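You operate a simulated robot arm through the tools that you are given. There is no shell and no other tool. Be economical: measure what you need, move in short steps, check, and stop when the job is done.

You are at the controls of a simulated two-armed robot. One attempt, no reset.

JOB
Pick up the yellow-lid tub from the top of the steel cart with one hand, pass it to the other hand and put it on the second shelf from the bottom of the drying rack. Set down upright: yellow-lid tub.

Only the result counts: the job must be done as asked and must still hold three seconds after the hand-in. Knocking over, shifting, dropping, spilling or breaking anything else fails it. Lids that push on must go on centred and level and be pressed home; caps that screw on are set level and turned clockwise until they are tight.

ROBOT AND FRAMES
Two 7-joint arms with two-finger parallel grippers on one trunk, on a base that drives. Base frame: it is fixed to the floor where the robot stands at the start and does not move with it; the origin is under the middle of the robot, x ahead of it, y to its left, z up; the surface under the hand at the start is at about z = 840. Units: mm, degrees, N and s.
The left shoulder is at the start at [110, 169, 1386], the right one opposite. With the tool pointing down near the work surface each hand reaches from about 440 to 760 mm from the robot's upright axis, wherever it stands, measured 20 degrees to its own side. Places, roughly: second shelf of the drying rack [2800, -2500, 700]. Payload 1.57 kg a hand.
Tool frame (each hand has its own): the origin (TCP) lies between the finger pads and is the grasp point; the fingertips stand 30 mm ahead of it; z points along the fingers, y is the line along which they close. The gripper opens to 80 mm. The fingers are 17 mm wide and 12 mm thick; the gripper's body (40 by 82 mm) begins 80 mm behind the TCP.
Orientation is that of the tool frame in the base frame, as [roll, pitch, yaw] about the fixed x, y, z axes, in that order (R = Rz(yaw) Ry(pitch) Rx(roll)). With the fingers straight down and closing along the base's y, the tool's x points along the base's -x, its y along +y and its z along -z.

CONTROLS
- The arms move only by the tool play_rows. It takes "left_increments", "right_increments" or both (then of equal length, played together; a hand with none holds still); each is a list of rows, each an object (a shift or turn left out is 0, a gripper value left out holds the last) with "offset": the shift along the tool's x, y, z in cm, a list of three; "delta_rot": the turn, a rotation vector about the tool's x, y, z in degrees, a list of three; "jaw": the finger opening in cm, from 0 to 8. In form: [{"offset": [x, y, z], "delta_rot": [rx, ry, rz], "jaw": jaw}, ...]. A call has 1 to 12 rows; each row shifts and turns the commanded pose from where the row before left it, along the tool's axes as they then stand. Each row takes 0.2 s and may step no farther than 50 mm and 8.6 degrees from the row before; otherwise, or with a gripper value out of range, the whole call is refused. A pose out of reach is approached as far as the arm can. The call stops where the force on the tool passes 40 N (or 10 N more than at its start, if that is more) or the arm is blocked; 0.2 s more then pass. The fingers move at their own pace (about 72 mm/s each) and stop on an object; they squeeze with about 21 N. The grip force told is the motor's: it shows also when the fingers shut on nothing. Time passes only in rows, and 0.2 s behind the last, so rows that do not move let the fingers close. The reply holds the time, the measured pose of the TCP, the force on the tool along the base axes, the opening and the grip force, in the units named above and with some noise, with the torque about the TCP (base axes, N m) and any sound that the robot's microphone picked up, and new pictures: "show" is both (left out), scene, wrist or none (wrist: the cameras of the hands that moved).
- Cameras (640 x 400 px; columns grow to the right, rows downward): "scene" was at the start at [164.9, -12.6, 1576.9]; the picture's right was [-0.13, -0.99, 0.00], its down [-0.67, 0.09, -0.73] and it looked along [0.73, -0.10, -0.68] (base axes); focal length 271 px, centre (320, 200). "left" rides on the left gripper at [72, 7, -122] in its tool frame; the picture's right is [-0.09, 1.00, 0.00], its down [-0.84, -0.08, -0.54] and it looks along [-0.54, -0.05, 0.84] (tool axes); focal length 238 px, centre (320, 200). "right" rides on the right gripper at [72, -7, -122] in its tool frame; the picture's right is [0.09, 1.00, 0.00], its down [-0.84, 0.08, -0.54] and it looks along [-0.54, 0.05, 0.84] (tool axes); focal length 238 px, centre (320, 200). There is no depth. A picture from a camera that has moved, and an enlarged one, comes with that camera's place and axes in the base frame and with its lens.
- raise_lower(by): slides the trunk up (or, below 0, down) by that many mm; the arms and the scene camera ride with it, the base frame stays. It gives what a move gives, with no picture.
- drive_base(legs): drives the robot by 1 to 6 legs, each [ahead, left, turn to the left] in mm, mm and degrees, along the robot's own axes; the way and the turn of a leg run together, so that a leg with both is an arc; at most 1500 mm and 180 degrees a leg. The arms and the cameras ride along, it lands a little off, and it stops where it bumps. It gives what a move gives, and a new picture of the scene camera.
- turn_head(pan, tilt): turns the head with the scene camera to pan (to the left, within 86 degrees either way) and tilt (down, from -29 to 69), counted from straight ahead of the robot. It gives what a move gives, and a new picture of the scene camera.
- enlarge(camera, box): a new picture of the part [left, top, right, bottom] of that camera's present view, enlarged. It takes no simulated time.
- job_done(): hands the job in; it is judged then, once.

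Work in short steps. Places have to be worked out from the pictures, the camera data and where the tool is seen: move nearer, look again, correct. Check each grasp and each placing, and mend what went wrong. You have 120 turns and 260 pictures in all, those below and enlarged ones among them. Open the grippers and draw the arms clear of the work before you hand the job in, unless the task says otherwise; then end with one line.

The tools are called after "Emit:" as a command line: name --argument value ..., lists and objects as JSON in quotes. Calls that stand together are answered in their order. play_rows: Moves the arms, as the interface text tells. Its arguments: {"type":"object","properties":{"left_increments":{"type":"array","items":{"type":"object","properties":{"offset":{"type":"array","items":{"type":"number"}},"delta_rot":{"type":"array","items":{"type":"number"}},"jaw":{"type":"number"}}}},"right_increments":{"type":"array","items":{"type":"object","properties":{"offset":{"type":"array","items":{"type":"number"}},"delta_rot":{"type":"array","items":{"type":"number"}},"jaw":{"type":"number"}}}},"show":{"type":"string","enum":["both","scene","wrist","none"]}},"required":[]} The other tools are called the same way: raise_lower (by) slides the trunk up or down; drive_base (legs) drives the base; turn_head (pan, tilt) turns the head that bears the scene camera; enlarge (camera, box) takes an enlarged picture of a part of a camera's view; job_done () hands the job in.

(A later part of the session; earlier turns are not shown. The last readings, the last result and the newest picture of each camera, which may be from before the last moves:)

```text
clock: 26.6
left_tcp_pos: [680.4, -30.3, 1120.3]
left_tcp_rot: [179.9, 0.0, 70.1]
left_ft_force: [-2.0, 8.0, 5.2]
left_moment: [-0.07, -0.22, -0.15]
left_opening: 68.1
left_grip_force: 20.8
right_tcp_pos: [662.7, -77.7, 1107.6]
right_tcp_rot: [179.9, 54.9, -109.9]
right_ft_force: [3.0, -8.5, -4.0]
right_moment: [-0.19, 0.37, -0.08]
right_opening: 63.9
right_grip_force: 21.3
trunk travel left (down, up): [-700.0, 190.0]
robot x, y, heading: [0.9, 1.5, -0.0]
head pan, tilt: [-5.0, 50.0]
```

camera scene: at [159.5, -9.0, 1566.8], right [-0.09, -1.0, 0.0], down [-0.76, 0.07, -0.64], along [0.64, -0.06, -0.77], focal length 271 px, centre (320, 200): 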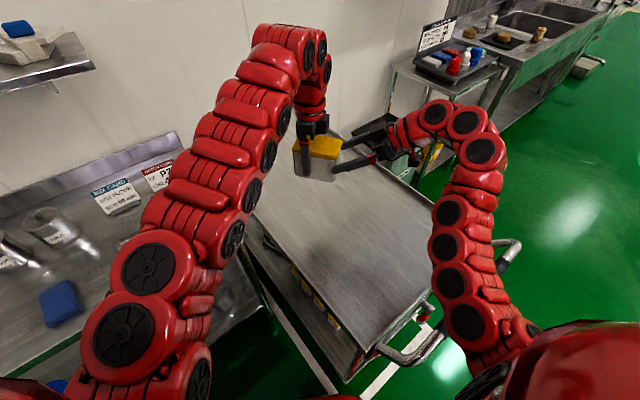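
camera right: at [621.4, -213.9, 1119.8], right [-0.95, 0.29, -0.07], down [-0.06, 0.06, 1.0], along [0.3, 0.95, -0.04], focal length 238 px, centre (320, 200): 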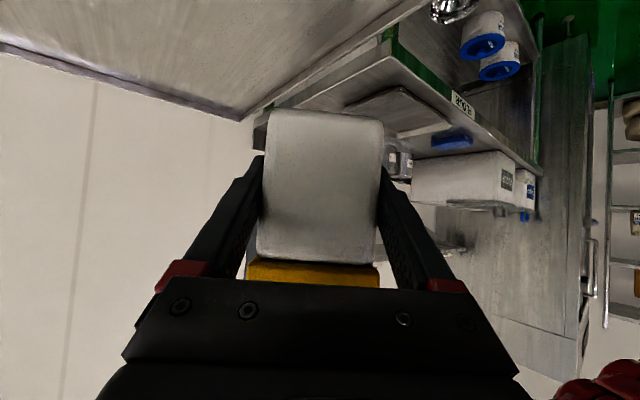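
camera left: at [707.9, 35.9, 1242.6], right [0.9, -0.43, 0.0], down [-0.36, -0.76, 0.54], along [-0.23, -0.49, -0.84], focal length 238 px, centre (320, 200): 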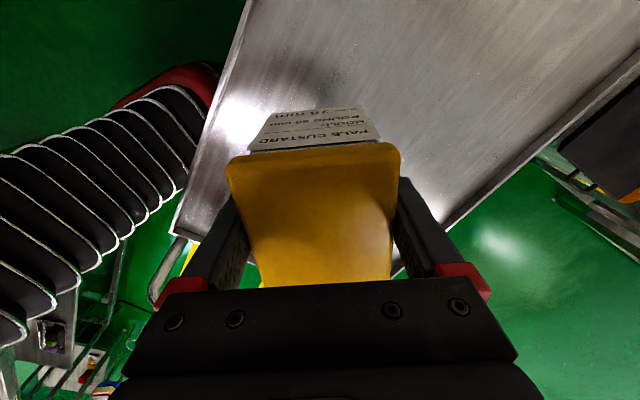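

Side force is gone. I open the left hand and watch the tub.

Emit:
play_rows --left_increments '[{"jaw": 7}, {"jaw": 8}, {"jaw": 8}]' --show "wrist"

Emit:
enlarge --camera "scene" --box '[280, 100, 440, 200]'

```text
clock: 27.4
left_tcp_pos: [681.3, -32.0, 1119.3]
left_tcp_rot: [-180.0, 0.0, 70.0]
left_ft_force: [0.1, -0.1, 0.2]
left_moment: [-0.04, 0.03, 0.0]
left_opening: 79.7
left_grip_force: 0.0
right_tcp_pos: [663.3, -77.8, 1109.7]
right_tcp_rot: [180.0, 55.0, -110.1]
right_ft_force: [0.1, -0.9, 0.0]
right_moment: [-0.13, 0.08, 0.04]
right_opening: 63.9
right_grip_force: 20.6
trunk travel left (down, up): [-700.0, 190.0]
robot x, y, heading: [2.1, 3.5, 0.2]
head pan, tilt: [-5.0, 50.0]
camera left: at [711.3, 33.0, 1242.6], right [0.9, -0.43, 0.0], down [-0.36, -0.76, 0.54], along [-0.23, -0.49, -0.84], focal length 238 px, centre (320, 200)
```

left: 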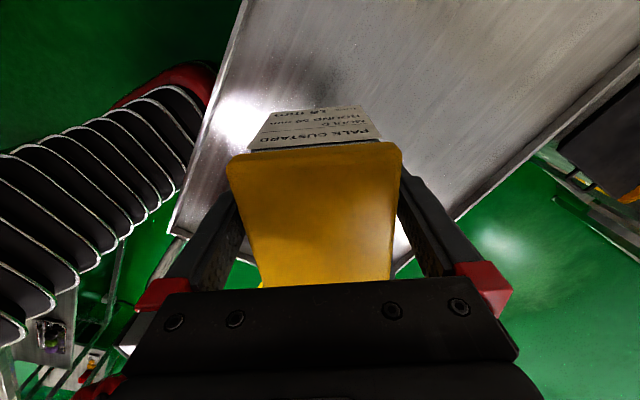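

```text
4.00 times, centred on (360, 150) of scene
camera zoom: at [159.9, -8.3, 1566.8], right [-0.09, -1.0, 0.0], down [-0.76, 0.07, -0.64], along [0.64, -0.06, -0.77], focal length 1084 px, centre (160, 400)
```

zoom: 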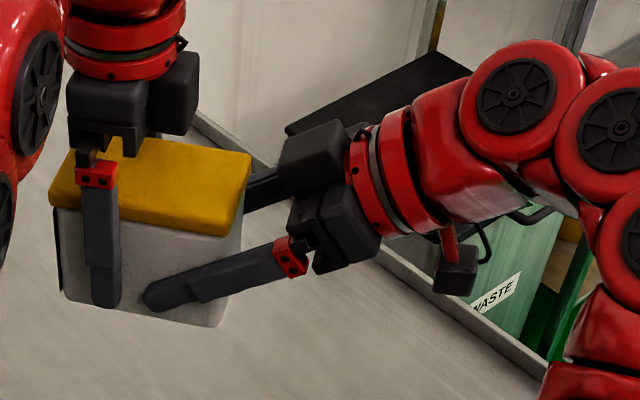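

The tub holds in the right hand. I lift the left hand straight up and clear.

Emit:
play_rows --left_increments '[{"offset": [0, 0, -1.5]}, {"offset": [0, 0, -2]}, {"offset": [0, 0, -3]}, {"offset": [0, 0, -3]}, {"offset": [2, 0, -1]}]' --show "scene"

Emit:
enlarge --camera "scene" --box '[280, 100, 440, 200]'

```text
clock: 28.6
left_tcp_pos: [679.9, -8.1, 1159.5]
left_tcp_rot: [179.9, 0.1, 70.0]
left_ft_force: [5.8, -3.8, 0.3]
left_moment: [0.06, -0.12, 0.01]
left_opening: 80.0
left_grip_force: 0.1
left hand out of reach, approached as far as the arm can: row 2, 3, 4, 5
right_tcp_pos: [663.2, -74.9, 1108.1]
right_tcp_rot: [179.9, 55.0, -110.0]
right_ft_force: [-6.1, 3.1, -4.4]
right_moment: [-0.35, -0.17, 0.48]
right_opening: 64.3
right_grip_force: 20.7
trunk travel left (down, up): [-700.0, 190.0]
robot x, y, heading: [-0.3, 0.8, 0.1]
head pan, tilt: [-5.0, 50.0]
camera scene: at [160.4, -5.8, 1566.7], right [-0.09, -1.0, 0.0], down [-0.76, 0.07, -0.64], along [0.64, -0.06, -0.77], focal length 271 px, centre (320, 200)
```

scene: 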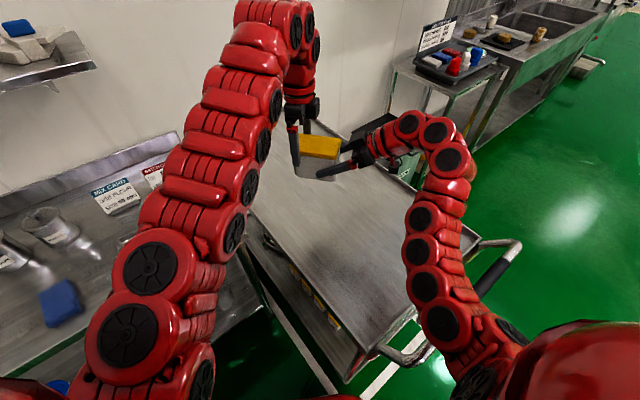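

```text
4.00 times, centred on (360, 150) of scene
camera zoom: at [160.4, -5.8, 1566.7], right [-0.09, -1.0, 0.0], down [-0.76, 0.07, -0.64], along [0.64, -0.06, -0.77], focal length 1084 px, centre (160, 400)
```

zoom: 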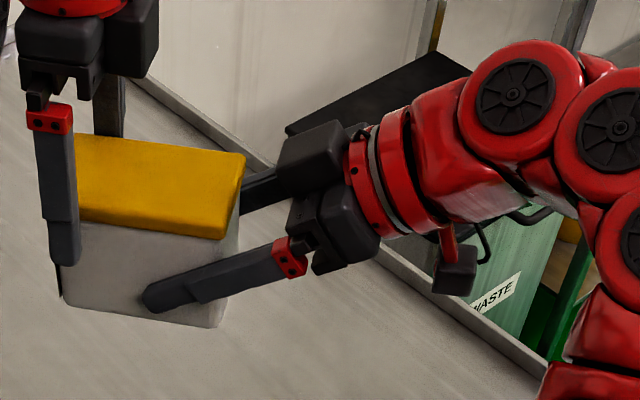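

The left arm hit its height limit and drifted sideways, now lightly touching the tub. I relieve it along +y, then slide it off the tub's left end.

Emit:
play_rows --left_increments '[{"offset": [0, 0.35, 0.3]}, {"offset": [1, 0, 0]}, {"offset": [1.5, 0, 0]}, {"offset": [2, 0, 0]}]' --show "scene"

Emit:
enlarge --camera "scene" --box '[280, 100, 440, 200]'

```text
clock: 29.6
left_tcp_pos: [693.5, 36.8, 1151.2]
left_tcp_rot: [-180.0, 0.2, 70.0]
left_ft_force: [-0.4, 0.4, 1.0]
left_moment: [-0.04, -0.01, 0.0]
left_opening: 80.2
left_grip_force: 0.0
left hand out of reach, approached as far as the arm can: row 4
right_tcp_pos: [663.6, -76.7, 1107.5]
right_tcp_rot: [-179.9, 54.9, -110.0]
right_ft_force: [1.6, 0.6, -4.3]
right_moment: [-0.1, 0.01, 0.0]
right_opening: 64.1
right_grip_force: 20.9
trunk travel left (down, up): [-700.0, 190.0]
robot x, y, heading: [-0.1, -3.8, -0.3]
head pan, tilt: [-5.0, 50.0]
camera scene: at [160.5, -5.4, 1566.7], right [-0.09, -1.0, 0.0], down [-0.76, 0.07, -0.64], along [0.64, -0.06, -0.77], focal length 271 px, centre (320, 200)
```

scene: 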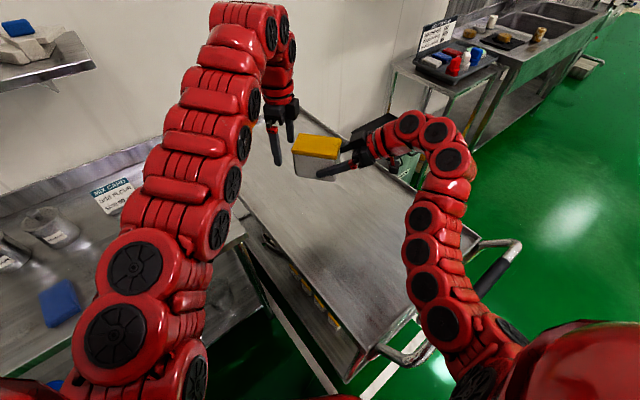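

```text
4.00 times, centred on (360, 150) of scene
camera zoom: at [160.5, -5.4, 1566.7], right [-0.09, -1.0, 0.0], down [-0.76, 0.07, -0.64], along [0.64, -0.06, -0.77], focal length 1084 px, centre (160, 400)
```

zoom: 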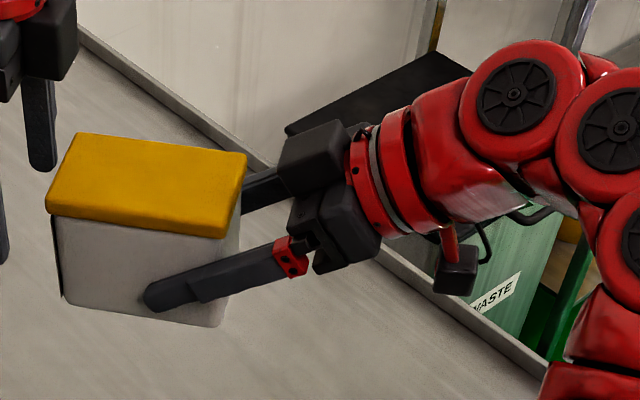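

The tub is now solely in the right hand (-4.3 N) and level. I draw the left hand back to its own side and the right hand with the tub out to the right.

Emit:
play_rows --left_increments '[{"offset": [3.52, -1.93, 0.83]}, {"offset": [3.52, -1.93, 0.83]}, {"offset": [3.52, -1.93, 0.83]}, {"offset": [3.52, -1.93, 0.83]}, {"offset": [3.52, -1.93, 0.83]}, {"offset": [3.52, -1.93, 0.83]}]' --show "none"

Emit:
play_rows --right_increments '[{"offset": [1.77, -1.06, -3.3]}, {"offset": [1.77, -1.06, -3.3]}, {"offset": [1.77, -1.06, -3.3]}, {"offset": [1.77, -1.06, -3.3]}, {"offset": [1.77, -1.06, -3.3]}, {}]' --show "scene"

```text
clock: 31.0
left_tcp_pos: [654.7, 272.8, 1101.4]
left_tcp_rot: [179.9, 0.1, 70.0]
left_ft_force: [0.5, 0.5, 0.1]
left_moment: [-0.01, -0.02, 0.02]
left_opening: 80.1
left_grip_force: 0.0
right_tcp_pos: [662.3, -76.4, 1108.9]
right_tcp_rot: [180.0, 54.8, -110.0]
right_ft_force: [-0.3, -0.7, -3.6]
right_moment: [-0.12, 0.04, -0.01]
right_opening: 64.5
right_grip_force: 21.0
trunk travel left (down, up): [-700.0, 190.0]
robot x, y, heading: [1.9, -0.8, 0.0]
head pan, tilt: [-5.0, 50.0]
```

```text
clock: 32.4
left_tcp_pos: [656.4, 272.2, 1100.4]
left_tcp_rot: [-180.0, 0.0, 69.9]
left_ft_force: [0.6, -0.9, -0.7]
left_moment: [-0.02, -0.03, -0.04]
left_opening: 80.0
left_grip_force: 0.2
right_tcp_pos: [650.3, -269.2, 1130.8]
right_tcp_rot: [180.0, 55.0, -109.9]
right_ft_force: [0.6, -0.9, -4.0]
right_moment: [-0.1, 0.01, 0.0]
right_opening: 64.0
right_grip_force: 21.2
trunk travel left (down, up): [-700.0, 190.0]
robot x, y, heading: [0.6, 0.3, 0.3]
head pan, tilt: [-5.0, 50.0]
camera scene: at [160.0, -7.8, 1566.8], right [-0.09, -1.0, 0.0], down [-0.76, 0.07, -0.64], along [0.64, -0.06, -0.77], focal length 271 px, centre (320, 200)
```

scene: 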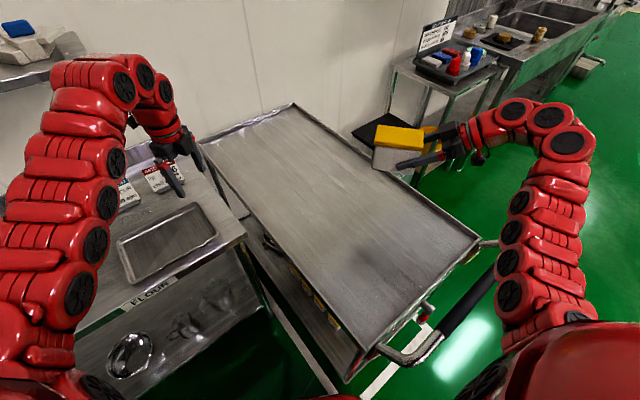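

Before turning the tub I back the robot off the cart, away from the wall.

Emit:
drive_base --legs '[[-287, -201, 0]]'

```text
clock: 34.5
left_tcp_pos: [411.8, 91.2, 1104.1]
left_tcp_rot: [180.0, -0.4, 69.6]
left_ft_force: [-0.5, 0.3, 0.8]
left_moment: [0.01, -0.04, 0.03]
left_opening: 80.1
left_grip_force: 0.0
right_tcp_pos: [402.0, -451.5, 1131.6]
right_tcp_rot: [-179.7, 55.2, -110.3]
right_ft_force: [-0.5, 0.1, -3.3]
right_moment: [-0.14, 0.06, 0.0]
right_opening: 64.0
right_grip_force: 20.6
trunk travel left (down, up): [-700.0, 190.0]
robot x, y, heading: [-243.1, -173.5, -0.3]
head pan, tilt: [-5.0, 50.0]
stopped in leg 1: the robot was blocked; the commanded pose is now the measured one
camera scene: at [-87.8, -186.3, 1567.3], right [-0.1, -1.0, 0.0], down [-0.76, 0.08, -0.64], along [0.64, -0.06, -0.76], focal length 271 px, centre (320, 200)
```

scene: 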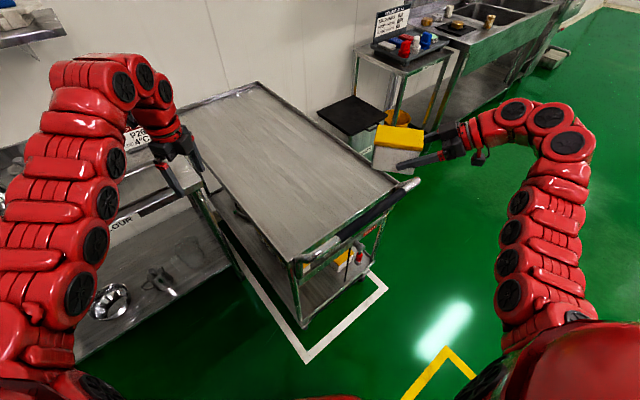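

Blocked after 300 mm; something stands behind. I look to both sides before driving further.

Emit:
turn_head --pan -86 --tilt 35

Emit:
turn_head --pan 86 --tilt 35

Emit:
turn_head --pan -45 --tilt 30

```text
clock: 36.0
left_tcp_pos: [415.0, 93.2, 1100.3]
left_tcp_rot: [180.0, 0.0, 69.6]
left_ft_force: [0.4, 1.3, 0.8]
left_moment: [0.02, -0.01, 0.01]
left_opening: 80.0
left_grip_force: 0.1
right_tcp_pos: [405.1, -449.0, 1130.3]
right_tcp_rot: [179.9, 55.0, -110.6]
right_ft_force: [0.8, 0.1, -4.5]
right_moment: [-0.12, 0.08, -0.02]
right_opening: 63.8
right_grip_force: 20.9
trunk travel left (down, up): [-700.0, 190.0]
robot x, y, heading: [-245.7, -174.4, -0.7]
head pan, tilt: [-85.9, 35.0]
camera scene: at [-154.4, -264.0, 1588.6], right [-1.0, -0.06, 0.0], down [-0.04, 0.57, -0.82], along [0.05, -0.82, -0.57], focal length 271 px, centre (320, 200)
```

scene: 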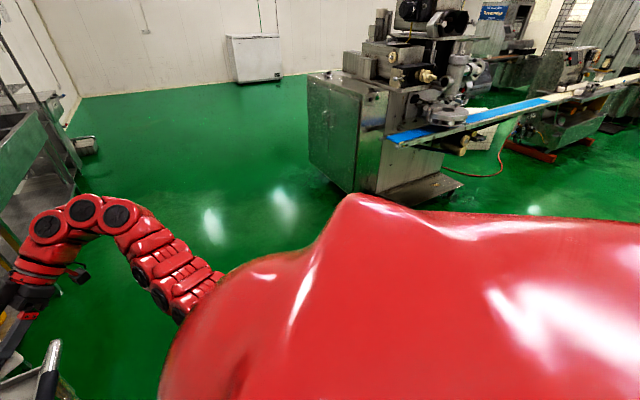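

```text
clock: 38.6
left_tcp_pos: [415.0, 93.4, 1101.0]
left_tcp_rot: [179.9, -0.1, 69.6]
left_ft_force: [-0.6, -0.2, -0.6]
left_moment: [-0.02, -0.01, 0.0]
left_opening: 80.2
left_grip_force: 0.0
right_tcp_pos: [404.3, -449.0, 1130.1]
right_tcp_rot: [-180.0, 55.0, -110.5]
right_ft_force: [-1.1, 0.1, -3.7]
right_moment: [-0.13, 0.07, 0.04]
right_opening: 64.0
right_grip_force: 20.4
trunk travel left (down, up): [-700.0, 190.0]
robot x, y, heading: [-243.0, -172.6, -0.5]
head pan, tilt: [85.9, 35.0]
camera scene: at [-152.6, -88.3, 1588.6], right [1.0, -0.08, 0.0], down [-0.05, -0.57, -0.82], along [0.07, 0.82, -0.57], focal length 271 px, centre (320, 200)
```

scene: 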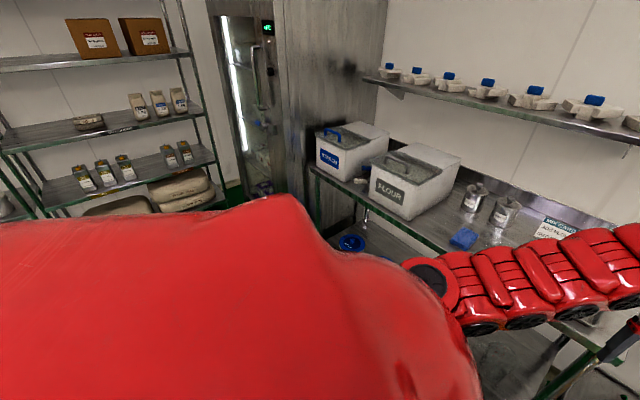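

```text
clock: 40.8
left_tcp_pos: [414.9, 92.1, 1101.8]
left_tcp_rot: [179.9, -0.1, 69.7]
left_ft_force: [-1.1, 0.1, -0.5]
left_moment: [-0.02, -0.01, 0.01]
left_opening: 80.0
left_grip_force: 0.0
right_tcp_pos: [404.6, -449.0, 1130.8]
right_tcp_rot: [180.0, 55.0, -110.5]
right_ft_force: [0.2, -0.2, -4.9]
right_moment: [-0.13, 0.07, -0.01]
right_opening: 63.9
right_grip_force: 20.8
trunk travel left (down, up): [-700.0, 190.0]
robot x, y, heading: [-241.0, -171.8, -0.6]
head pan, tilt: [-45.0, 30.0]
camera scene: at [-96.2, -240.5, 1596.3], right [-0.71, -0.7, 0.0], down [-0.35, 0.36, -0.87], along [0.61, -0.62, -0.5], focal length 271 px, centre (320, 200)
```

scene: 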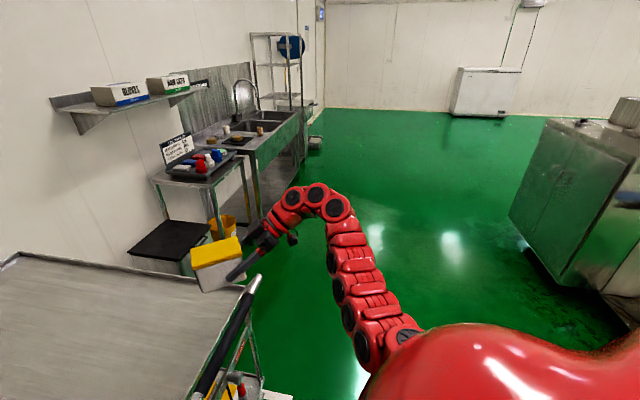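

A conveyor line and machine stand behind. The aisle along the wall (toward -55°) is open, so I drive 700 mm along it, at constant heading.

Emit:
drive_base --legs '[[402, -574, 0]]'

```text
clock: 44.6
left_tcp_pos: [808.9, -485.7, 1101.7]
left_tcp_rot: [180.0, -0.1, 69.3]
left_ft_force: [-0.9, 0.3, -0.7]
left_moment: [0.04, 0.02, -0.02]
left_opening: 79.8
left_grip_force: 0.2
right_tcp_pos: [795.7, -1027.2, 1130.5]
right_tcp_rot: [180.0, 55.0, -110.8]
right_ft_force: [1.3, -1.1, -4.1]
right_moment: [-0.16, 0.04, 0.02]
right_opening: 63.7
right_grip_force: 21.5
trunk travel left (down, up): [-700.0, 190.0]
robot x, y, heading: [154.0, -748.3, -0.4]
head pan, tilt: [-45.0, 30.0]
camera scene: at [296.5, -815.8, 1596.3], right [-0.72, -0.7, 0.0], down [-0.35, 0.36, -0.87], along [0.6, -0.62, -0.5], focal length 271 px, centre (320, 200)
```

scene: 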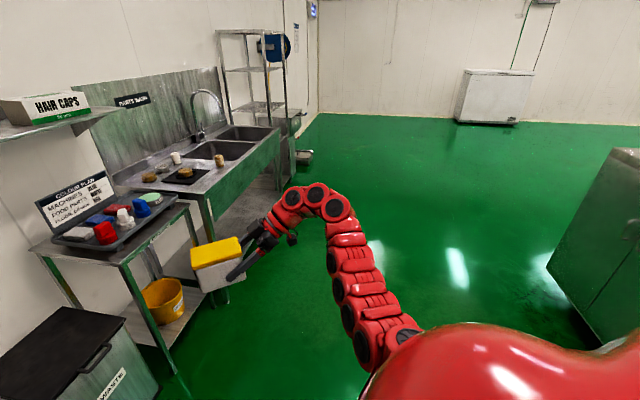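

Clear. I drive on 1400 mm along the wall direction.

Emit:
drive_base --legs '[[803, -1148, 0]]'

```text
clock: 51.5
left_tcp_pos: [1602.4, -1628.4, 1100.7]
left_tcp_rot: [-179.9, -0.1, 69.5]
left_ft_force: [-0.5, -0.2, -0.5]
left_moment: [0.01, 0.01, 0.01]
left_opening: 79.9
left_grip_force: 0.1
right_tcp_pos: [1590.9, -2171.6, 1131.2]
right_tcp_rot: [180.0, 54.9, -110.6]
right_ft_force: [0.0, 0.2, -3.3]
right_moment: [-0.14, 0.08, 0.02]
right_opening: 64.0
right_grip_force: 21.4
trunk travel left (down, up): [-700.0, 190.0]
robot x, y, heading: [943.3, -1895.5, -0.5]
head pan, tilt: [-45.0, 30.0]
camera scene: at [1090.3, -1961.9, 1596.3], right [-0.71, -0.7, 0.0], down [-0.35, 0.36, -0.87], along [0.61, -0.62, -0.5], focal length 271 px, centre (320, 200)
```

scene: 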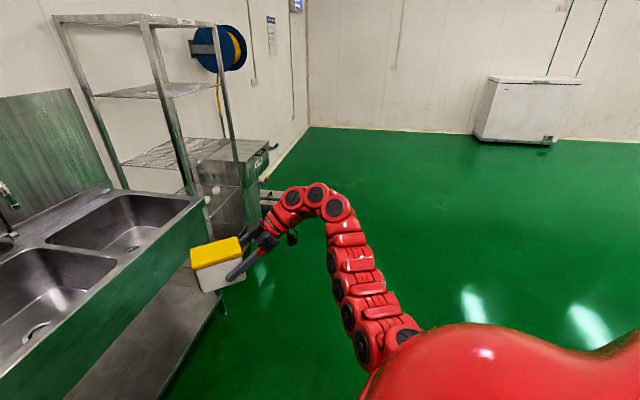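

Continuing 1250 mm along the wall to come opposite the rack.

Emit:
drive_base --legs '[[717, -1025, 0]]'

Emit:
turn_head --pan 30 --tilt 35

```text
clock: 57.8
left_tcp_pos: [2297.4, -2657.4, 1100.9]
left_tcp_rot: [180.0, -0.1, 69.6]
left_ft_force: [0.5, -0.8, 0.6]
left_moment: [0.01, 0.0, -0.01]
left_opening: 80.1
left_grip_force: 0.1
right_tcp_pos: [2288.1, -3200.2, 1129.8]
right_tcp_rot: [179.9, 55.0, -110.4]
right_ft_force: [-0.1, 0.1, -4.1]
right_moment: [-0.14, 0.04, 0.02]
right_opening: 64.0
right_grip_force: 21.2
trunk travel left (down, up): [-700.0, 190.0]
robot x, y, heading: [1643.0, -2923.1, -0.8]
head pan, tilt: [-45.0, 30.0]
camera scene: at [1787.0, -2991.8, 1596.3], right [-0.71, -0.7, 0.0], down [-0.35, 0.36, -0.87], along [0.61, -0.62, -0.5], focal length 271 px, centre (320, 200)
```

scene: 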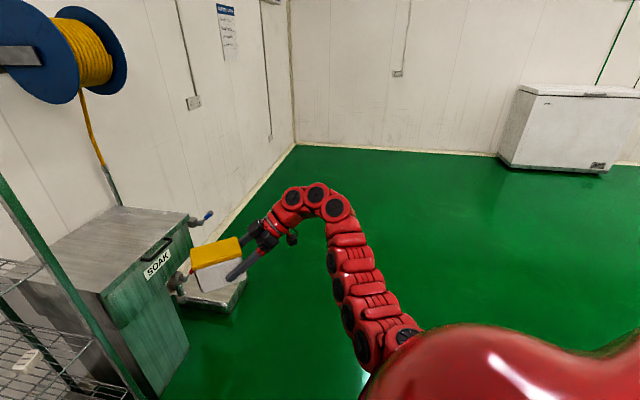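

```text
clock: 59.3
left_tcp_pos: [2297.8, -2658.1, 1100.5]
left_tcp_rot: [-179.9, -0.1, 69.6]
left_ft_force: [0.0, 0.1, -0.1]
left_moment: [-0.02, -0.02, 0.0]
left_opening: 80.2
left_grip_force: 0.1
right_tcp_pos: [2287.8, -3200.2, 1130.5]
right_tcp_rot: [179.9, 54.9, -110.3]
right_ft_force: [-0.6, 0.5, -4.9]
right_moment: [-0.11, 0.07, 0.01]
right_opening: 63.9
right_grip_force: 21.2
trunk travel left (down, up): [-700.0, 190.0]
robot x, y, heading: [1638.7, -2927.0, -0.3]
head pan, tilt: [30.0, 35.0]
camera scene: at [1800.2, -2884.0, 1588.5], right [0.49, -0.87, 0.0], down [-0.5, -0.28, -0.82], along [0.71, 0.4, -0.57], focal length 271 px, centre (320, 200)
```

scene: 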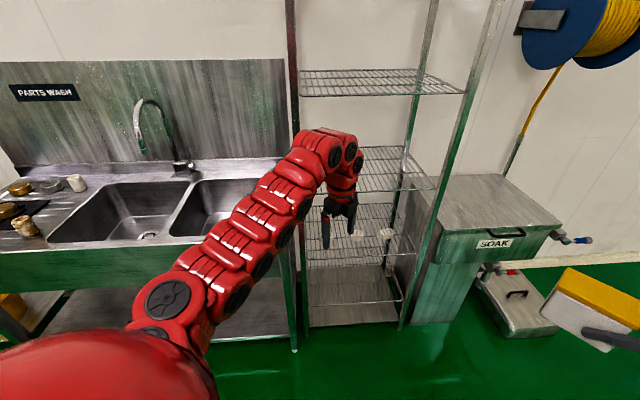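

Now facing the rack directly; I enlarge it to identify the shelves and what stands on them.

Emit:
enlarge --camera "scene" --box '[270, 60, 490, 340]'

Emit:
enlarge --camera "scene" --box '[290, 180, 450, 340]'

```text
1.43 times, centred on (380, 200) of scene
camera zoom: at [1800.2, -2884.0, 1588.5], right [0.49, -0.87, 0.0], down [-0.5, -0.28, -0.82], along [0.71, 0.4, -0.57], focal length 387 px, centre (234, 200)
```

zoom: 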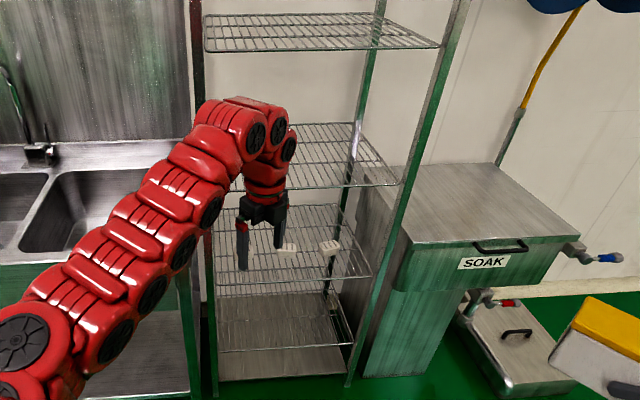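

```text
2.50 times, centred on (370, 260) of scene
camera zoom: at [1800.2, -2884.0, 1588.5], right [0.49, -0.87, 0.0], down [-0.5, -0.28, -0.82], along [0.71, 0.4, -0.57], focal length 677 px, centre (195, 50)
```

zoom: 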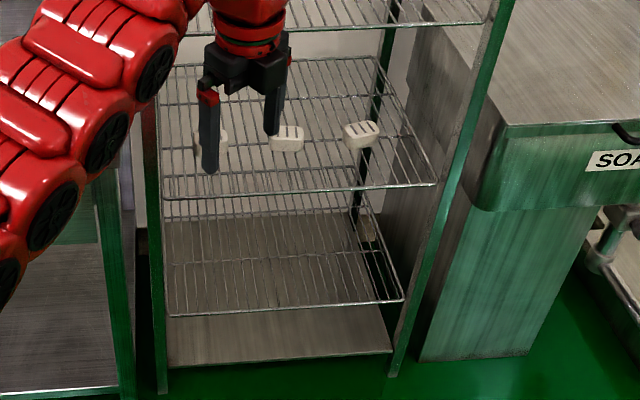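

The target is the wire shelf at z≈670-700. It holds three small white items in a row near its front, at w≈3529, 3666 and 3813 along the wall, so I'll place the tub behind them, coming in over a gap. First I swing the right hand (tub level) from +70° to about -30° about the vertical.

Emit:
play_rows --right_increments '[{"delta_rot": [6.56, 0, 4.59]}, {"delta_rot": [6.56, 0, 4.59]}, {"delta_rot": [6.56, 0, 4.59]}, {"delta_rot": [6.56, 0, 4.59]}, {"delta_rot": [6.56, 0, 4.59]}, {"delta_rot": [6.56, 0, 4.59]}, {"delta_rot": [6.56, 0, 4.59]}, {"delta_rot": [6.56, 0, 4.59]}, {"delta_rot": [6.56, 0, 4.59]}, {"delta_rot": [6.56, 0, 4.59]}, {"delta_rot": [6.56, 0, 4.59]}, {"delta_rot": [6.56, 0, 4.59]}]' --show "none"

Emit:
turn_head --pan -20 --tilt 45

```text
clock: 61.9
left_tcp_pos: [2298.5, -2658.0, 1099.9]
left_tcp_rot: [-180.0, 0.0, 69.6]
left_ft_force: [-0.3, -0.1, 0.1]
left_moment: [-0.01, -0.02, -0.01]
left_opening: 80.2
left_grip_force: 0.1
right_tcp_pos: [2316.9, -3222.9, 1109.0]
right_tcp_rot: [179.9, 55.1, 153.3]
right_ft_force: [-0.6, 0.1, -4.1]
right_moment: [0.05, 0.13, 0.0]
right_opening: 64.0
right_grip_force: 20.9
right hand out of reach, approached as far as the arm can: row 3, 4, 5
trunk travel left (down, up): [-700.0, 190.0]
robot x, y, heading: [1643.1, -2928.1, -0.6]
head pan, tilt: [30.0, 35.0]
```

```text
clock: 63.0
left_tcp_pos: [2297.8, -2658.0, 1101.8]
left_tcp_rot: [-180.0, -0.1, 69.5]
left_ft_force: [-0.5, -0.1, -0.6]
left_moment: [0.05, 0.01, 0.0]
left_opening: 80.1
left_grip_force: 0.1
right_tcp_pos: [2316.6, -3223.2, 1108.9]
right_tcp_rot: [-180.0, 55.0, 153.6]
right_ft_force: [0.0, -0.5, -3.6]
right_moment: [0.07, 0.15, 0.0]
right_opening: 64.1
right_grip_force: 20.8
trunk travel left (down, up): [-700.0, 190.0]
robot x, y, heading: [1641.6, -2922.8, -0.5]
head pan, tilt: [-20.0, 45.0]
camera scene: at [1799.8, -2955.7, 1573.7], right [-0.35, -0.94, 0.0], down [-0.66, 0.25, -0.71], along [0.66, -0.25, -0.71], focal length 271 px, centre (320, 200)
```

scene: 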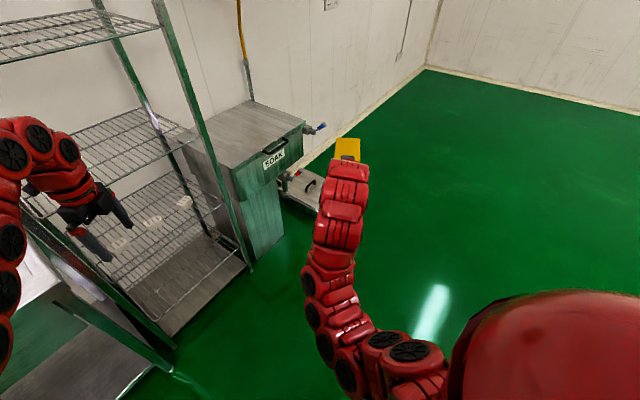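

Tool now points ~-26° relative to the robot. I add 14° more, then turn the base 74° left so the tub points into the rack.

Emit:
play_rows --right_increments '[{"delta_rot": [5.74, 0, 4.02]}, {"delta_rot": [5.74, 0, 4.02]}, {}]' --show "none"

Emit:
drive_base --legs '[[0, 0, 74.5]]'

Emit:
turn_head --pan -40 --tilt 38

```text
clock: 63.9
left_tcp_pos: [2298.4, -2657.7, 1101.7]
left_tcp_rot: [-180.0, -0.1, 69.6]
left_ft_force: [0.1, -0.3, -0.6]
left_moment: [0.0, 0.04, 0.0]
left_opening: 80.1
left_grip_force: 0.1
right_tcp_pos: [2316.1, -3223.4, 1109.3]
right_tcp_rot: [-180.0, 55.0, 139.4]
right_ft_force: [-0.1, 0.7, -3.8]
right_moment: [0.08, 0.07, 0.01]
right_opening: 64.0
right_grip_force: 20.6
trunk travel left (down, up): [-700.0, 190.0]
robot x, y, heading: [1641.6, -2923.7, -0.6]
head pan, tilt: [-20.0, 45.0]
```

```text
clock: 67.5
left_tcp_pos: [1551.9, -2220.2, 1099.5]
left_tcp_rot: [-180.0, -0.1, 144.7]
left_ft_force: [-0.3, 0.8, 0.0]
left_moment: [-0.02, -0.01, 0.05]
left_opening: 80.4
left_grip_force: 0.1
right_tcp_pos: [2103.7, -2348.3, 1108.8]
right_tcp_rot: [-180.0, 55.0, -145.5]
right_ft_force: [0.1, -0.1, -4.1]
right_moment: [-0.09, 0.14, -0.01]
right_opening: 63.9
right_grip_force: 20.9
trunk travel left (down, up): [-700.0, 190.0]
robot x, y, heading: [1641.3, -2925.3, 75.1]
head pan, tilt: [-20.0, 45.0]
camera scene: at [1711.5, -2782.2, 1573.7], right [0.82, -0.58, 0.0], down [-0.41, -0.58, -0.71], along [0.41, 0.58, -0.71], focal length 271 px, centre (320, 200)
```

scene: 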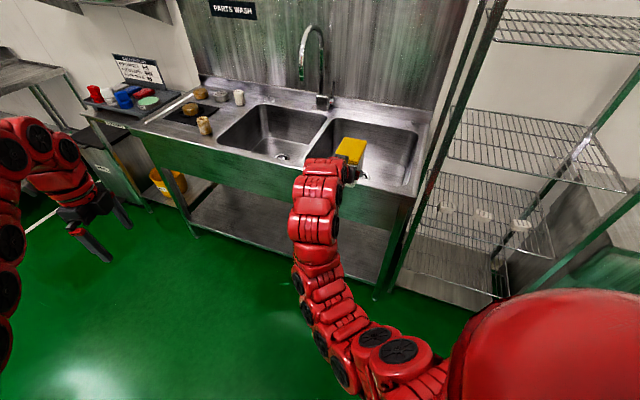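

```text
clock: 68.3
left_tcp_pos: [1552.3, -2220.7, 1101.7]
left_tcp_rot: [-179.9, -0.2, 144.8]
left_ft_force: [0.2, -0.4, 0.0]
left_moment: [0.0, 0.02, 0.02]
left_opening: 80.2
left_grip_force: 0.1
right_tcp_pos: [2104.2, -2349.0, 1107.8]
right_tcp_rot: [-180.0, 55.1, -145.6]
right_ft_force: [-0.5, -0.5, -3.9]
right_moment: [-0.08, 0.13, 0.01]
right_opening: 64.1
right_grip_force: 20.7
trunk travel left (down, up): [-700.0, 190.0]
robot x, y, heading: [1640.3, -2927.7, 74.2]
head pan, tilt: [-40.0, 38.0]
camera scene: at [1735.5, -2799.4, 1583.9], right [0.57, -0.82, 0.0], down [-0.51, -0.35, -0.79], along [0.65, 0.45, -0.62], focal length 271 px, centre (320, 200)
```

scene: 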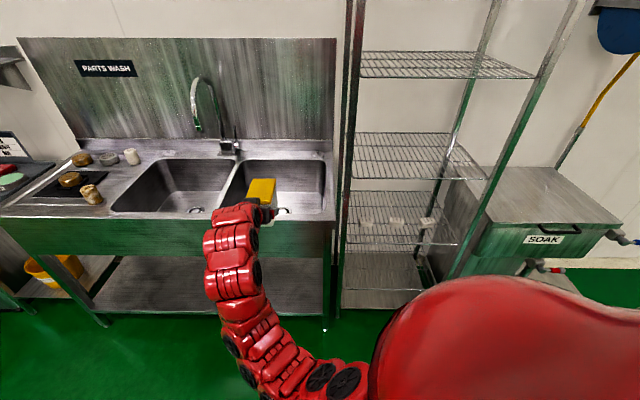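

The tub now points into the wall at ~34.5°. I drive 463 mm along the wall to bring it opposite the left gap.

Emit:
drive_base --legs '[[-294, -357, 0]]'

Emit:
enlarge --camera "scene" --box '[220, 130, 420, 330]'

```text
clock: 71.1
left_tcp_pos: [1818.1, -2598.3, 1100.7]
left_tcp_rot: [180.0, -0.2, 144.5]
left_ft_force: [-0.5, -0.4, -0.7]
left_moment: [-0.01, -0.01, 0.01]
left_opening: 79.7
left_grip_force: 0.2
right_tcp_pos: [2367.9, -2726.5, 1109.4]
right_tcp_rot: [-180.0, 55.0, -145.6]
right_ft_force: [-1.0, 0.3, -4.6]
right_moment: [-0.1, 0.14, 0.01]
right_opening: 64.1
right_grip_force: 21.4
trunk travel left (down, up): [-700.0, 190.0]
robot x, y, heading: [1904.7, -3303.9, 74.6]
head pan, tilt: [-40.0, 38.0]
camera scene: at [1999.9, -3176.9, 1583.9], right [0.57, -0.82, 0.0], down [-0.51, -0.35, -0.79], along [0.65, 0.45, -0.62], focal length 271 px, centre (320, 200)
```

scene: 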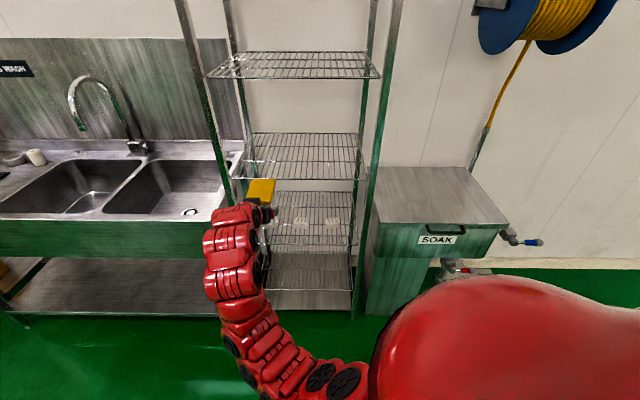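

```text
2.00 times, centred on (320, 230) of scene
camera zoom: at [1999.9, -3176.9, 1583.9], right [0.57, -0.82, 0.0], down [-0.51, -0.35, -0.79], along [0.65, 0.45, -0.62], focal length 542 px, centre (320, 140)
```

zoom: 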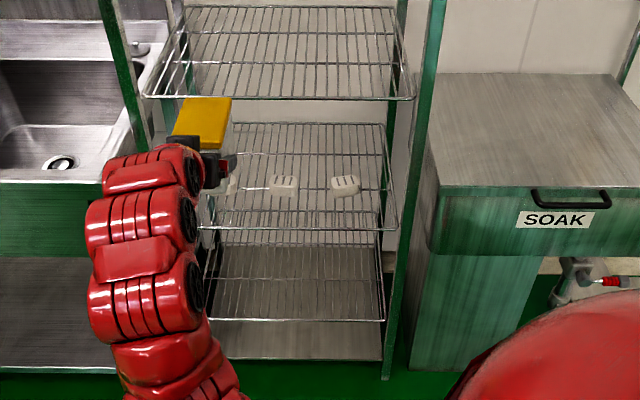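

Two independent views agree on the items (n≈-780; gap centre w≈3599), and the TCP is at w≈3595. I lower the trunk 300 mm to bring the tub to entry height.

Emit:
raise_lower --by -300

Emit:
enlarge --camera "scene" --box '[180, 60, 440, 260]'

Emit:
enlarge --camera "right" --box '[0, 0, 640, 400]'

```text
clock: 74.1
left_tcp_pos: [1817.2, -2598.5, 800.5]
left_tcp_rot: [-180.0, -0.1, 144.5]
left_ft_force: [0.2, 0.1, -0.4]
left_moment: [-0.01, -0.03, 0.0]
left_opening: 79.8
left_grip_force: 0.1
right_tcp_pos: [2367.4, -2726.0, 809.6]
right_tcp_rot: [180.0, 55.0, -145.6]
right_ft_force: [0.2, -0.3, -3.6]
right_moment: [-0.07, 0.12, 0.01]
right_opening: 64.0
right_grip_force: 21.0
trunk travel left (down, up): [-400.0, 490.0]
robot x, y, heading: [1903.2, -3304.5, 74.3]
head pan, tilt: [-40.0, 38.0]
```

```text
2.00 times, centred on (310, 160) of scene
camera zoom: at [1999.8, -3177.3, 1284.0], right [0.57, -0.82, 0.0], down [-0.51, -0.35, -0.79], along [0.65, 0.45, -0.62], focal length 542 px, centre (340, 280)
```

zoom: 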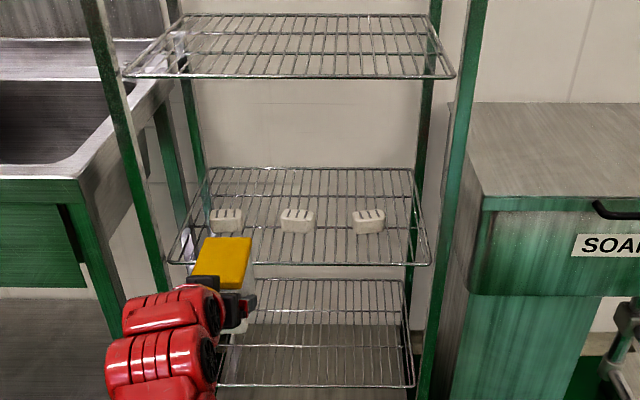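

```text
1.00 times, centred on (320, 200) of right (not enlarged: the box is as wide or as high as the picture)
camera zoom: at [2255.3, -2812.7, 820.3], right [-0.61, 0.79, -0.08], down [-0.01, 0.08, 1.0], along [0.8, 0.61, -0.04], focal length 238 px, centre (320, 200)
```

zoom: 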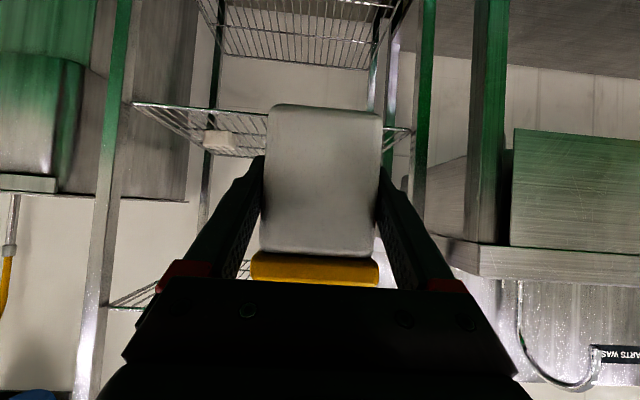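

Triangulation gives the shelf at z≈668 and items ~30 mm tall at n≈-790; the tub bottom is at ~768. I drive 250 mm straight toward the rack.

Emit:
drive_base --legs '[[192, -160, 0]]'

Emit:
enlarge --camera "scene" --box '[180, 60, 440, 260]'

```text
clock: 75.9
left_tcp_pos: [2022.7, -2454.1, 801.2]
left_tcp_rot: [180.0, 0.0, 144.6]
left_ft_force: [0.8, 0.1, -0.5]
left_moment: [-0.02, 0.03, -0.02]
left_opening: 80.2
left_grip_force: 0.1
right_tcp_pos: [2573.6, -2582.3, 807.6]
right_tcp_rot: [180.0, 55.0, -145.5]
right_ft_force: [0.7, 0.2, -4.9]
right_moment: [-0.08, 0.11, 0.04]
right_opening: 63.8
right_grip_force: 21.3
trunk travel left (down, up): [-400.0, 490.0]
robot x, y, heading: [2110.6, -3160.1, 74.4]
head pan, tilt: [-40.0, 38.0]
camera scene: at [2205.8, -3032.9, 1283.8], right [0.57, -0.82, 0.0], down [-0.51, -0.35, -0.79], along [0.65, 0.45, -0.62], focal length 271 px, centre (320, 200)
```

scene: 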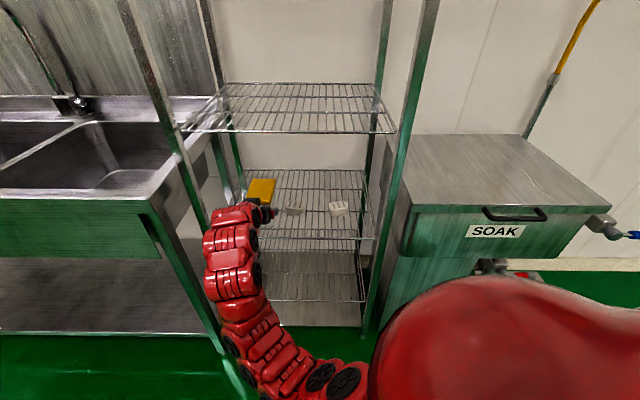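

```text
2.00 times, centred on (310, 160) of scene
camera zoom: at [2205.8, -3032.9, 1283.8], right [0.57, -0.82, 0.0], down [-0.51, -0.35, -0.79], along [0.65, 0.45, -0.62], focal length 542 px, centre (340, 280)
```

zoom: 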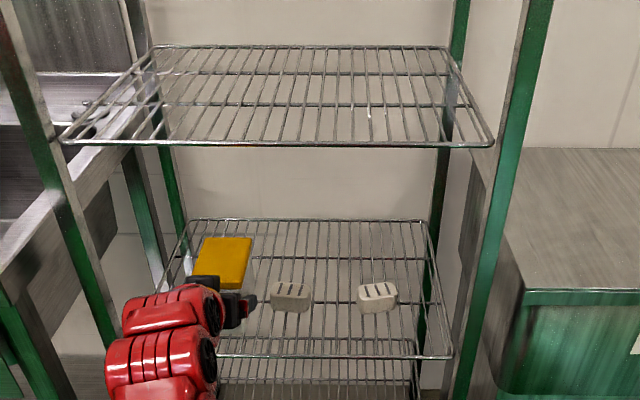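

Everything as measured: TCP at n≈-628, w≈3595; item tops ≈700, gap 3561–3638. I drive in another 180 mm.

Emit:
drive_base --legs '[[138, -115, 0]]'

Emit:
enlarge --camera "scene" --box '[180, 100, 440, 300]'

Emit:
enlarge --camera "right" --box '[0, 0, 640, 400]'

```text
clock: 77.4
left_tcp_pos: [2170.8, -2353.0, 801.6]
left_tcp_rot: [-179.9, -0.2, 144.6]
left_ft_force: [0.5, 0.1, 0.3]
left_moment: [0.0, 0.04, 0.0]
left_opening: 80.0
left_grip_force: 0.0
right_tcp_pos: [2721.0, -2481.7, 808.1]
right_tcp_rot: [179.9, 54.9, -145.5]
right_ft_force: [-0.1, 1.1, -5.1]
right_moment: [-0.09, 0.09, 0.02]
right_opening: 63.9
right_grip_force: 21.2
trunk travel left (down, up): [-400.0, 490.0]
robot x, y, heading: [2255.8, -3058.3, 74.7]
head pan, tilt: [-40.0, 38.0]
camera scene: at [2353.7, -2930.9, 1283.8], right [0.57, -0.82, 0.0], down [-0.51, -0.35, -0.79], along [0.65, 0.45, -0.62], focal length 271 px, centre (320, 200)
```

scene: 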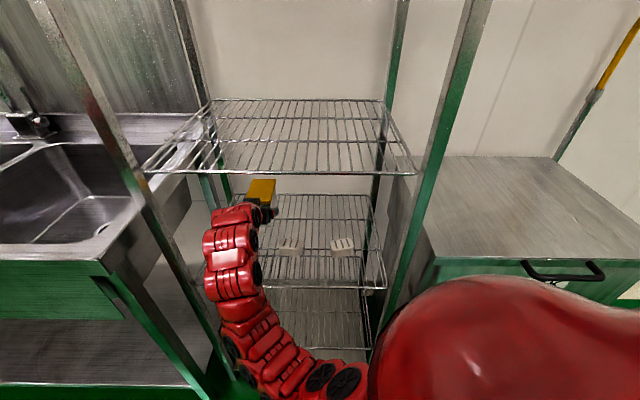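

```text
2.00 times, centred on (310, 200) of scene
camera zoom: at [2353.7, -2930.9, 1283.8], right [0.57, -0.82, 0.0], down [-0.51, -0.35, -0.79], along [0.65, 0.45, -0.62], focal length 542 px, centre (340, 200)
```

zoom: 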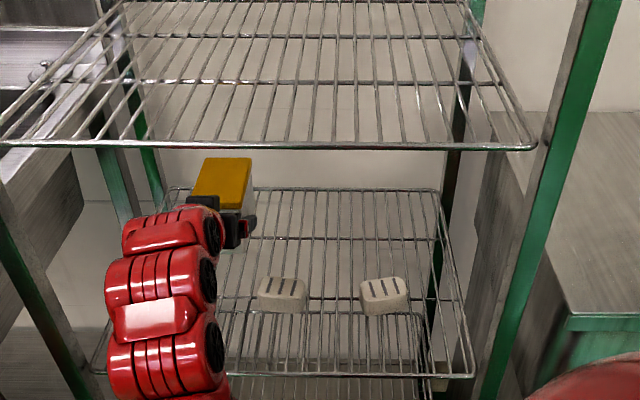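

```text
1.00 times, centred on (320, 200) of right (not enlarged: the box is as wide or as high as the picture)
camera zoom: at [2608.3, -2566.3, 819.4], right [-0.61, 0.79, -0.08], down [-0.01, 0.09, 1.0], along [0.79, 0.61, -0.04], focal length 238 px, centre (320, 200)
```

zoom: 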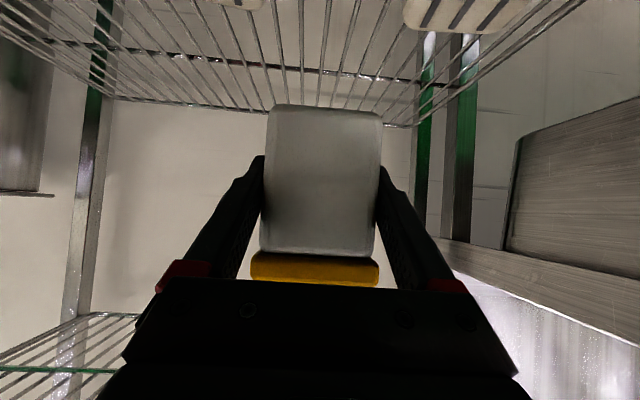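

The tub is well aligned over the gap; I drive the last 80 mm in.

Emit:
drive_base --legs '[[61, -51, 0]]'

Emit:
enlarge --camera "scene" --box '[180, 120, 400, 290]'

Emit:
enlarge --camera "right" --box '[0, 0, 640, 400]'

```text
clock: 78.5
left_tcp_pos: [2234.2, -2307.5, 800.7]
left_tcp_rot: [-179.9, -0.1, 144.7]
left_ft_force: [0.8, 0.1, -1.3]
left_moment: [0.03, -0.01, -0.02]
left_opening: 80.1
left_grip_force: 0.0
right_tcp_pos: [2786.8, -2433.9, 808.1]
right_tcp_rot: [-179.9, 54.9, -145.4]
right_ft_force: [0.5, -0.7, -3.9]
right_moment: [-0.09, 0.14, 0.02]
right_opening: 64.0
right_grip_force: 20.6
trunk travel left (down, up): [-400.0, 490.0]
robot x, y, heading: [2321.0, -3010.6, 74.5]
head pan, tilt: [-40.0, 38.0]
camera scene: at [2418.6, -2885.8, 1283.8], right [0.57, -0.82, 0.0], down [-0.51, -0.35, -0.79], along [0.65, 0.45, -0.62], focal length 271 px, centre (320, 200)
```

scene: 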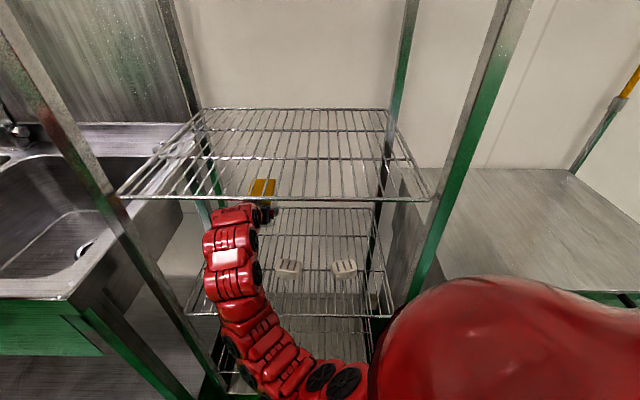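

```text
2.35 times, centred on (290, 205) of scene
camera zoom: at [2418.6, -2885.8, 1283.8], right [0.57, -0.82, 0.0], down [-0.51, -0.35, -0.79], along [0.65, 0.45, -0.62], focal length 637 px, centre (391, 188)
```

zoom: 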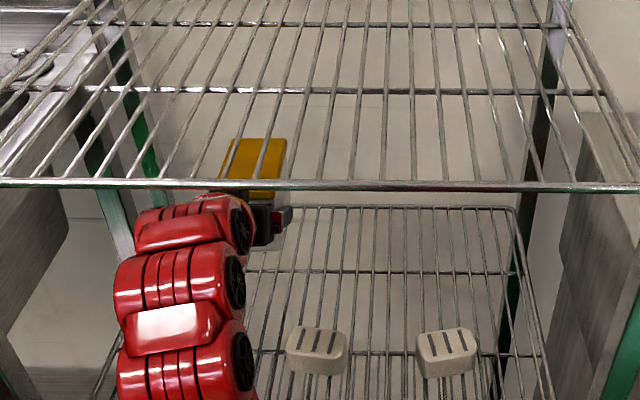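

```text
1.00 times, centred on (320, 200) of right (not enlarged: the box is as wide or as high as the picture)
camera zoom: at [2672.9, -2521.1, 819.3], right [-0.61, 0.79, -0.08], down [-0.01, 0.09, 1.0], along [0.79, 0.61, -0.04], focal length 238 px, centre (320, 200)
```

zoom: 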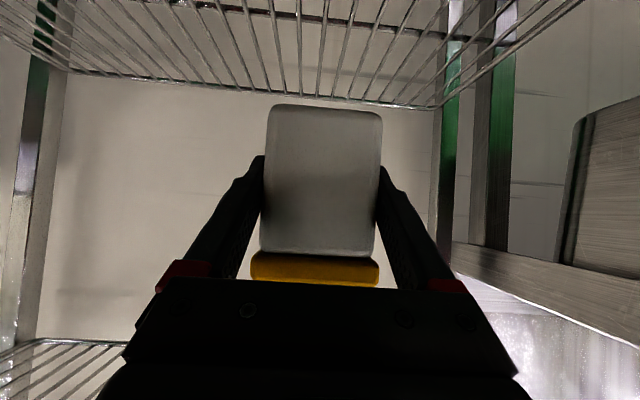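

Tub is at n≈-918, w≈3600, behind the items. I lower the right arm 75 mm.

Emit:
play_rows --right_increments '[{"offset": [2.05, 0, 1.435]}, {"offset": [2.05, 0, 1.435]}, {"offset": [2.05, 0, 1.435]}, {}]' --show "both"

Emit:
enlarge --camera "scene" --box '[180, 120, 400, 290]'

```text
clock: 79.5
left_tcp_pos: [2233.0, -2308.3, 799.8]
left_tcp_rot: [-180.0, 0.0, 144.8]
left_ft_force: [0.0, 0.0, 0.2]
left_moment: [-0.01, 0.01, 0.0]
left_opening: 80.2
left_grip_force: 0.0
right_tcp_pos: [2784.0, -2434.8, 734.2]
right_tcp_rot: [-179.8, 55.0, -145.4]
right_ft_force: [-0.3, -0.2, -4.4]
right_moment: [-0.07, 0.1, 0.03]
right_opening: 64.0
right_grip_force: 21.3
trunk travel left (down, up): [-400.0, 490.0]
robot x, y, heading: [2321.2, -3012.1, 74.4]
head pan, tilt: [-40.0, 38.0]
camera scene: at [2417.4, -2886.7, 1284.0], right [0.57, -0.82, 0.0], down [-0.51, -0.35, -0.79], along [0.65, 0.45, -0.62], focal length 271 px, centre (320, 200)
camera right: at [2671.9, -2521.1, 744.5], right [-0.61, 0.79, -0.08], down [-0.01, 0.08, 1.0], along [0.79, 0.61, -0.04], focal length 238 px, centre (320, 200)
```

scene: 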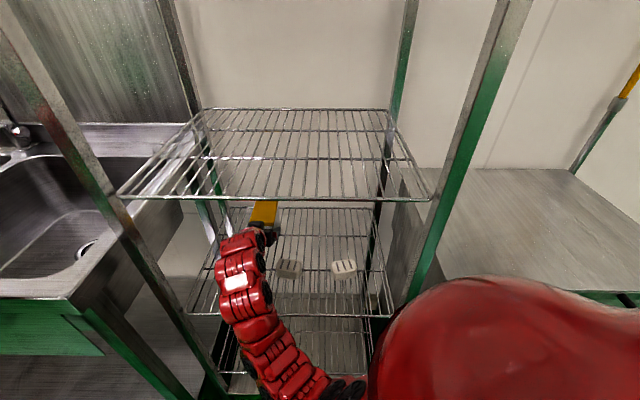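
right: 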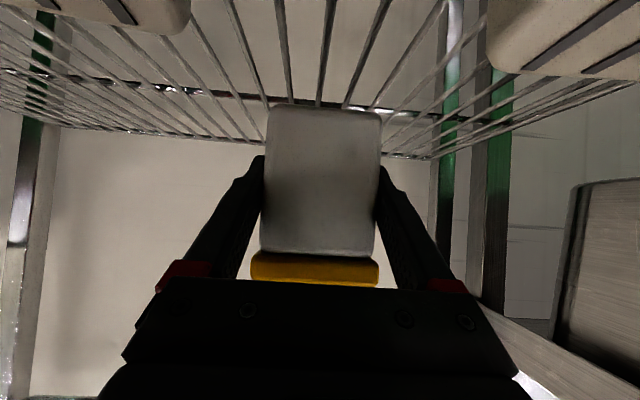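

```text
2.35 times, centred on (290, 205) of scene
camera zoom: at [2417.4, -2886.7, 1284.0], right [0.57, -0.82, 0.0], down [-0.51, -0.35, -0.79], along [0.65, 0.45, -0.62], focal length 637 px, centre (391, 188)
```

zoom: 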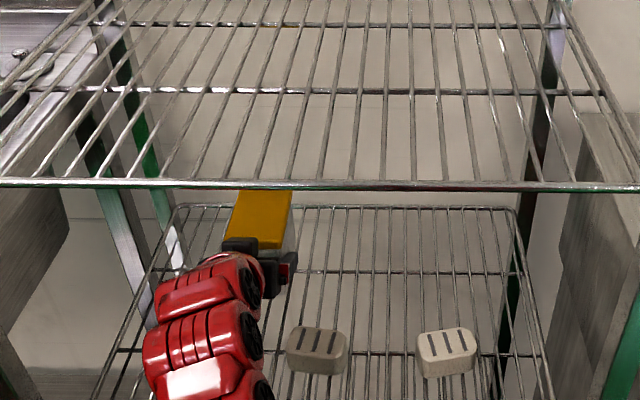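

Tub and camera are centred in the gap, with ~24 mm left to the wire. I lower in small rows, watching the force.

Emit:
play_rows --right_increments '[{"offset": [0.49, 0, 0.344]}, {"offset": [0.49, 0, 0.344]}, {"offset": [0.41, 0, 0.287]}, {}]' --show "none"

```text
clock: 80.5
left_tcp_pos: [2233.2, -2307.0, 802.1]
left_tcp_rot: [-179.9, 0.0, 144.7]
left_ft_force: [0.5, 0.3, 0.1]
left_moment: [-0.03, 0.0, 0.0]
left_opening: 80.1
left_grip_force: 0.0
right_tcp_pos: [2785.6, -2434.7, 717.1]
right_tcp_rot: [-179.9, 55.0, -145.4]
right_ft_force: [-0.4, -0.6, -3.0]
right_moment: [-0.03, 0.08, 0.0]
right_opening: 63.8
right_grip_force: 20.5
trunk travel left (down, up): [-400.0, 490.0]
robot x, y, heading: [2324.8, -3010.8, 74.4]
head pan, tilt: [-40.0, 38.0]
```

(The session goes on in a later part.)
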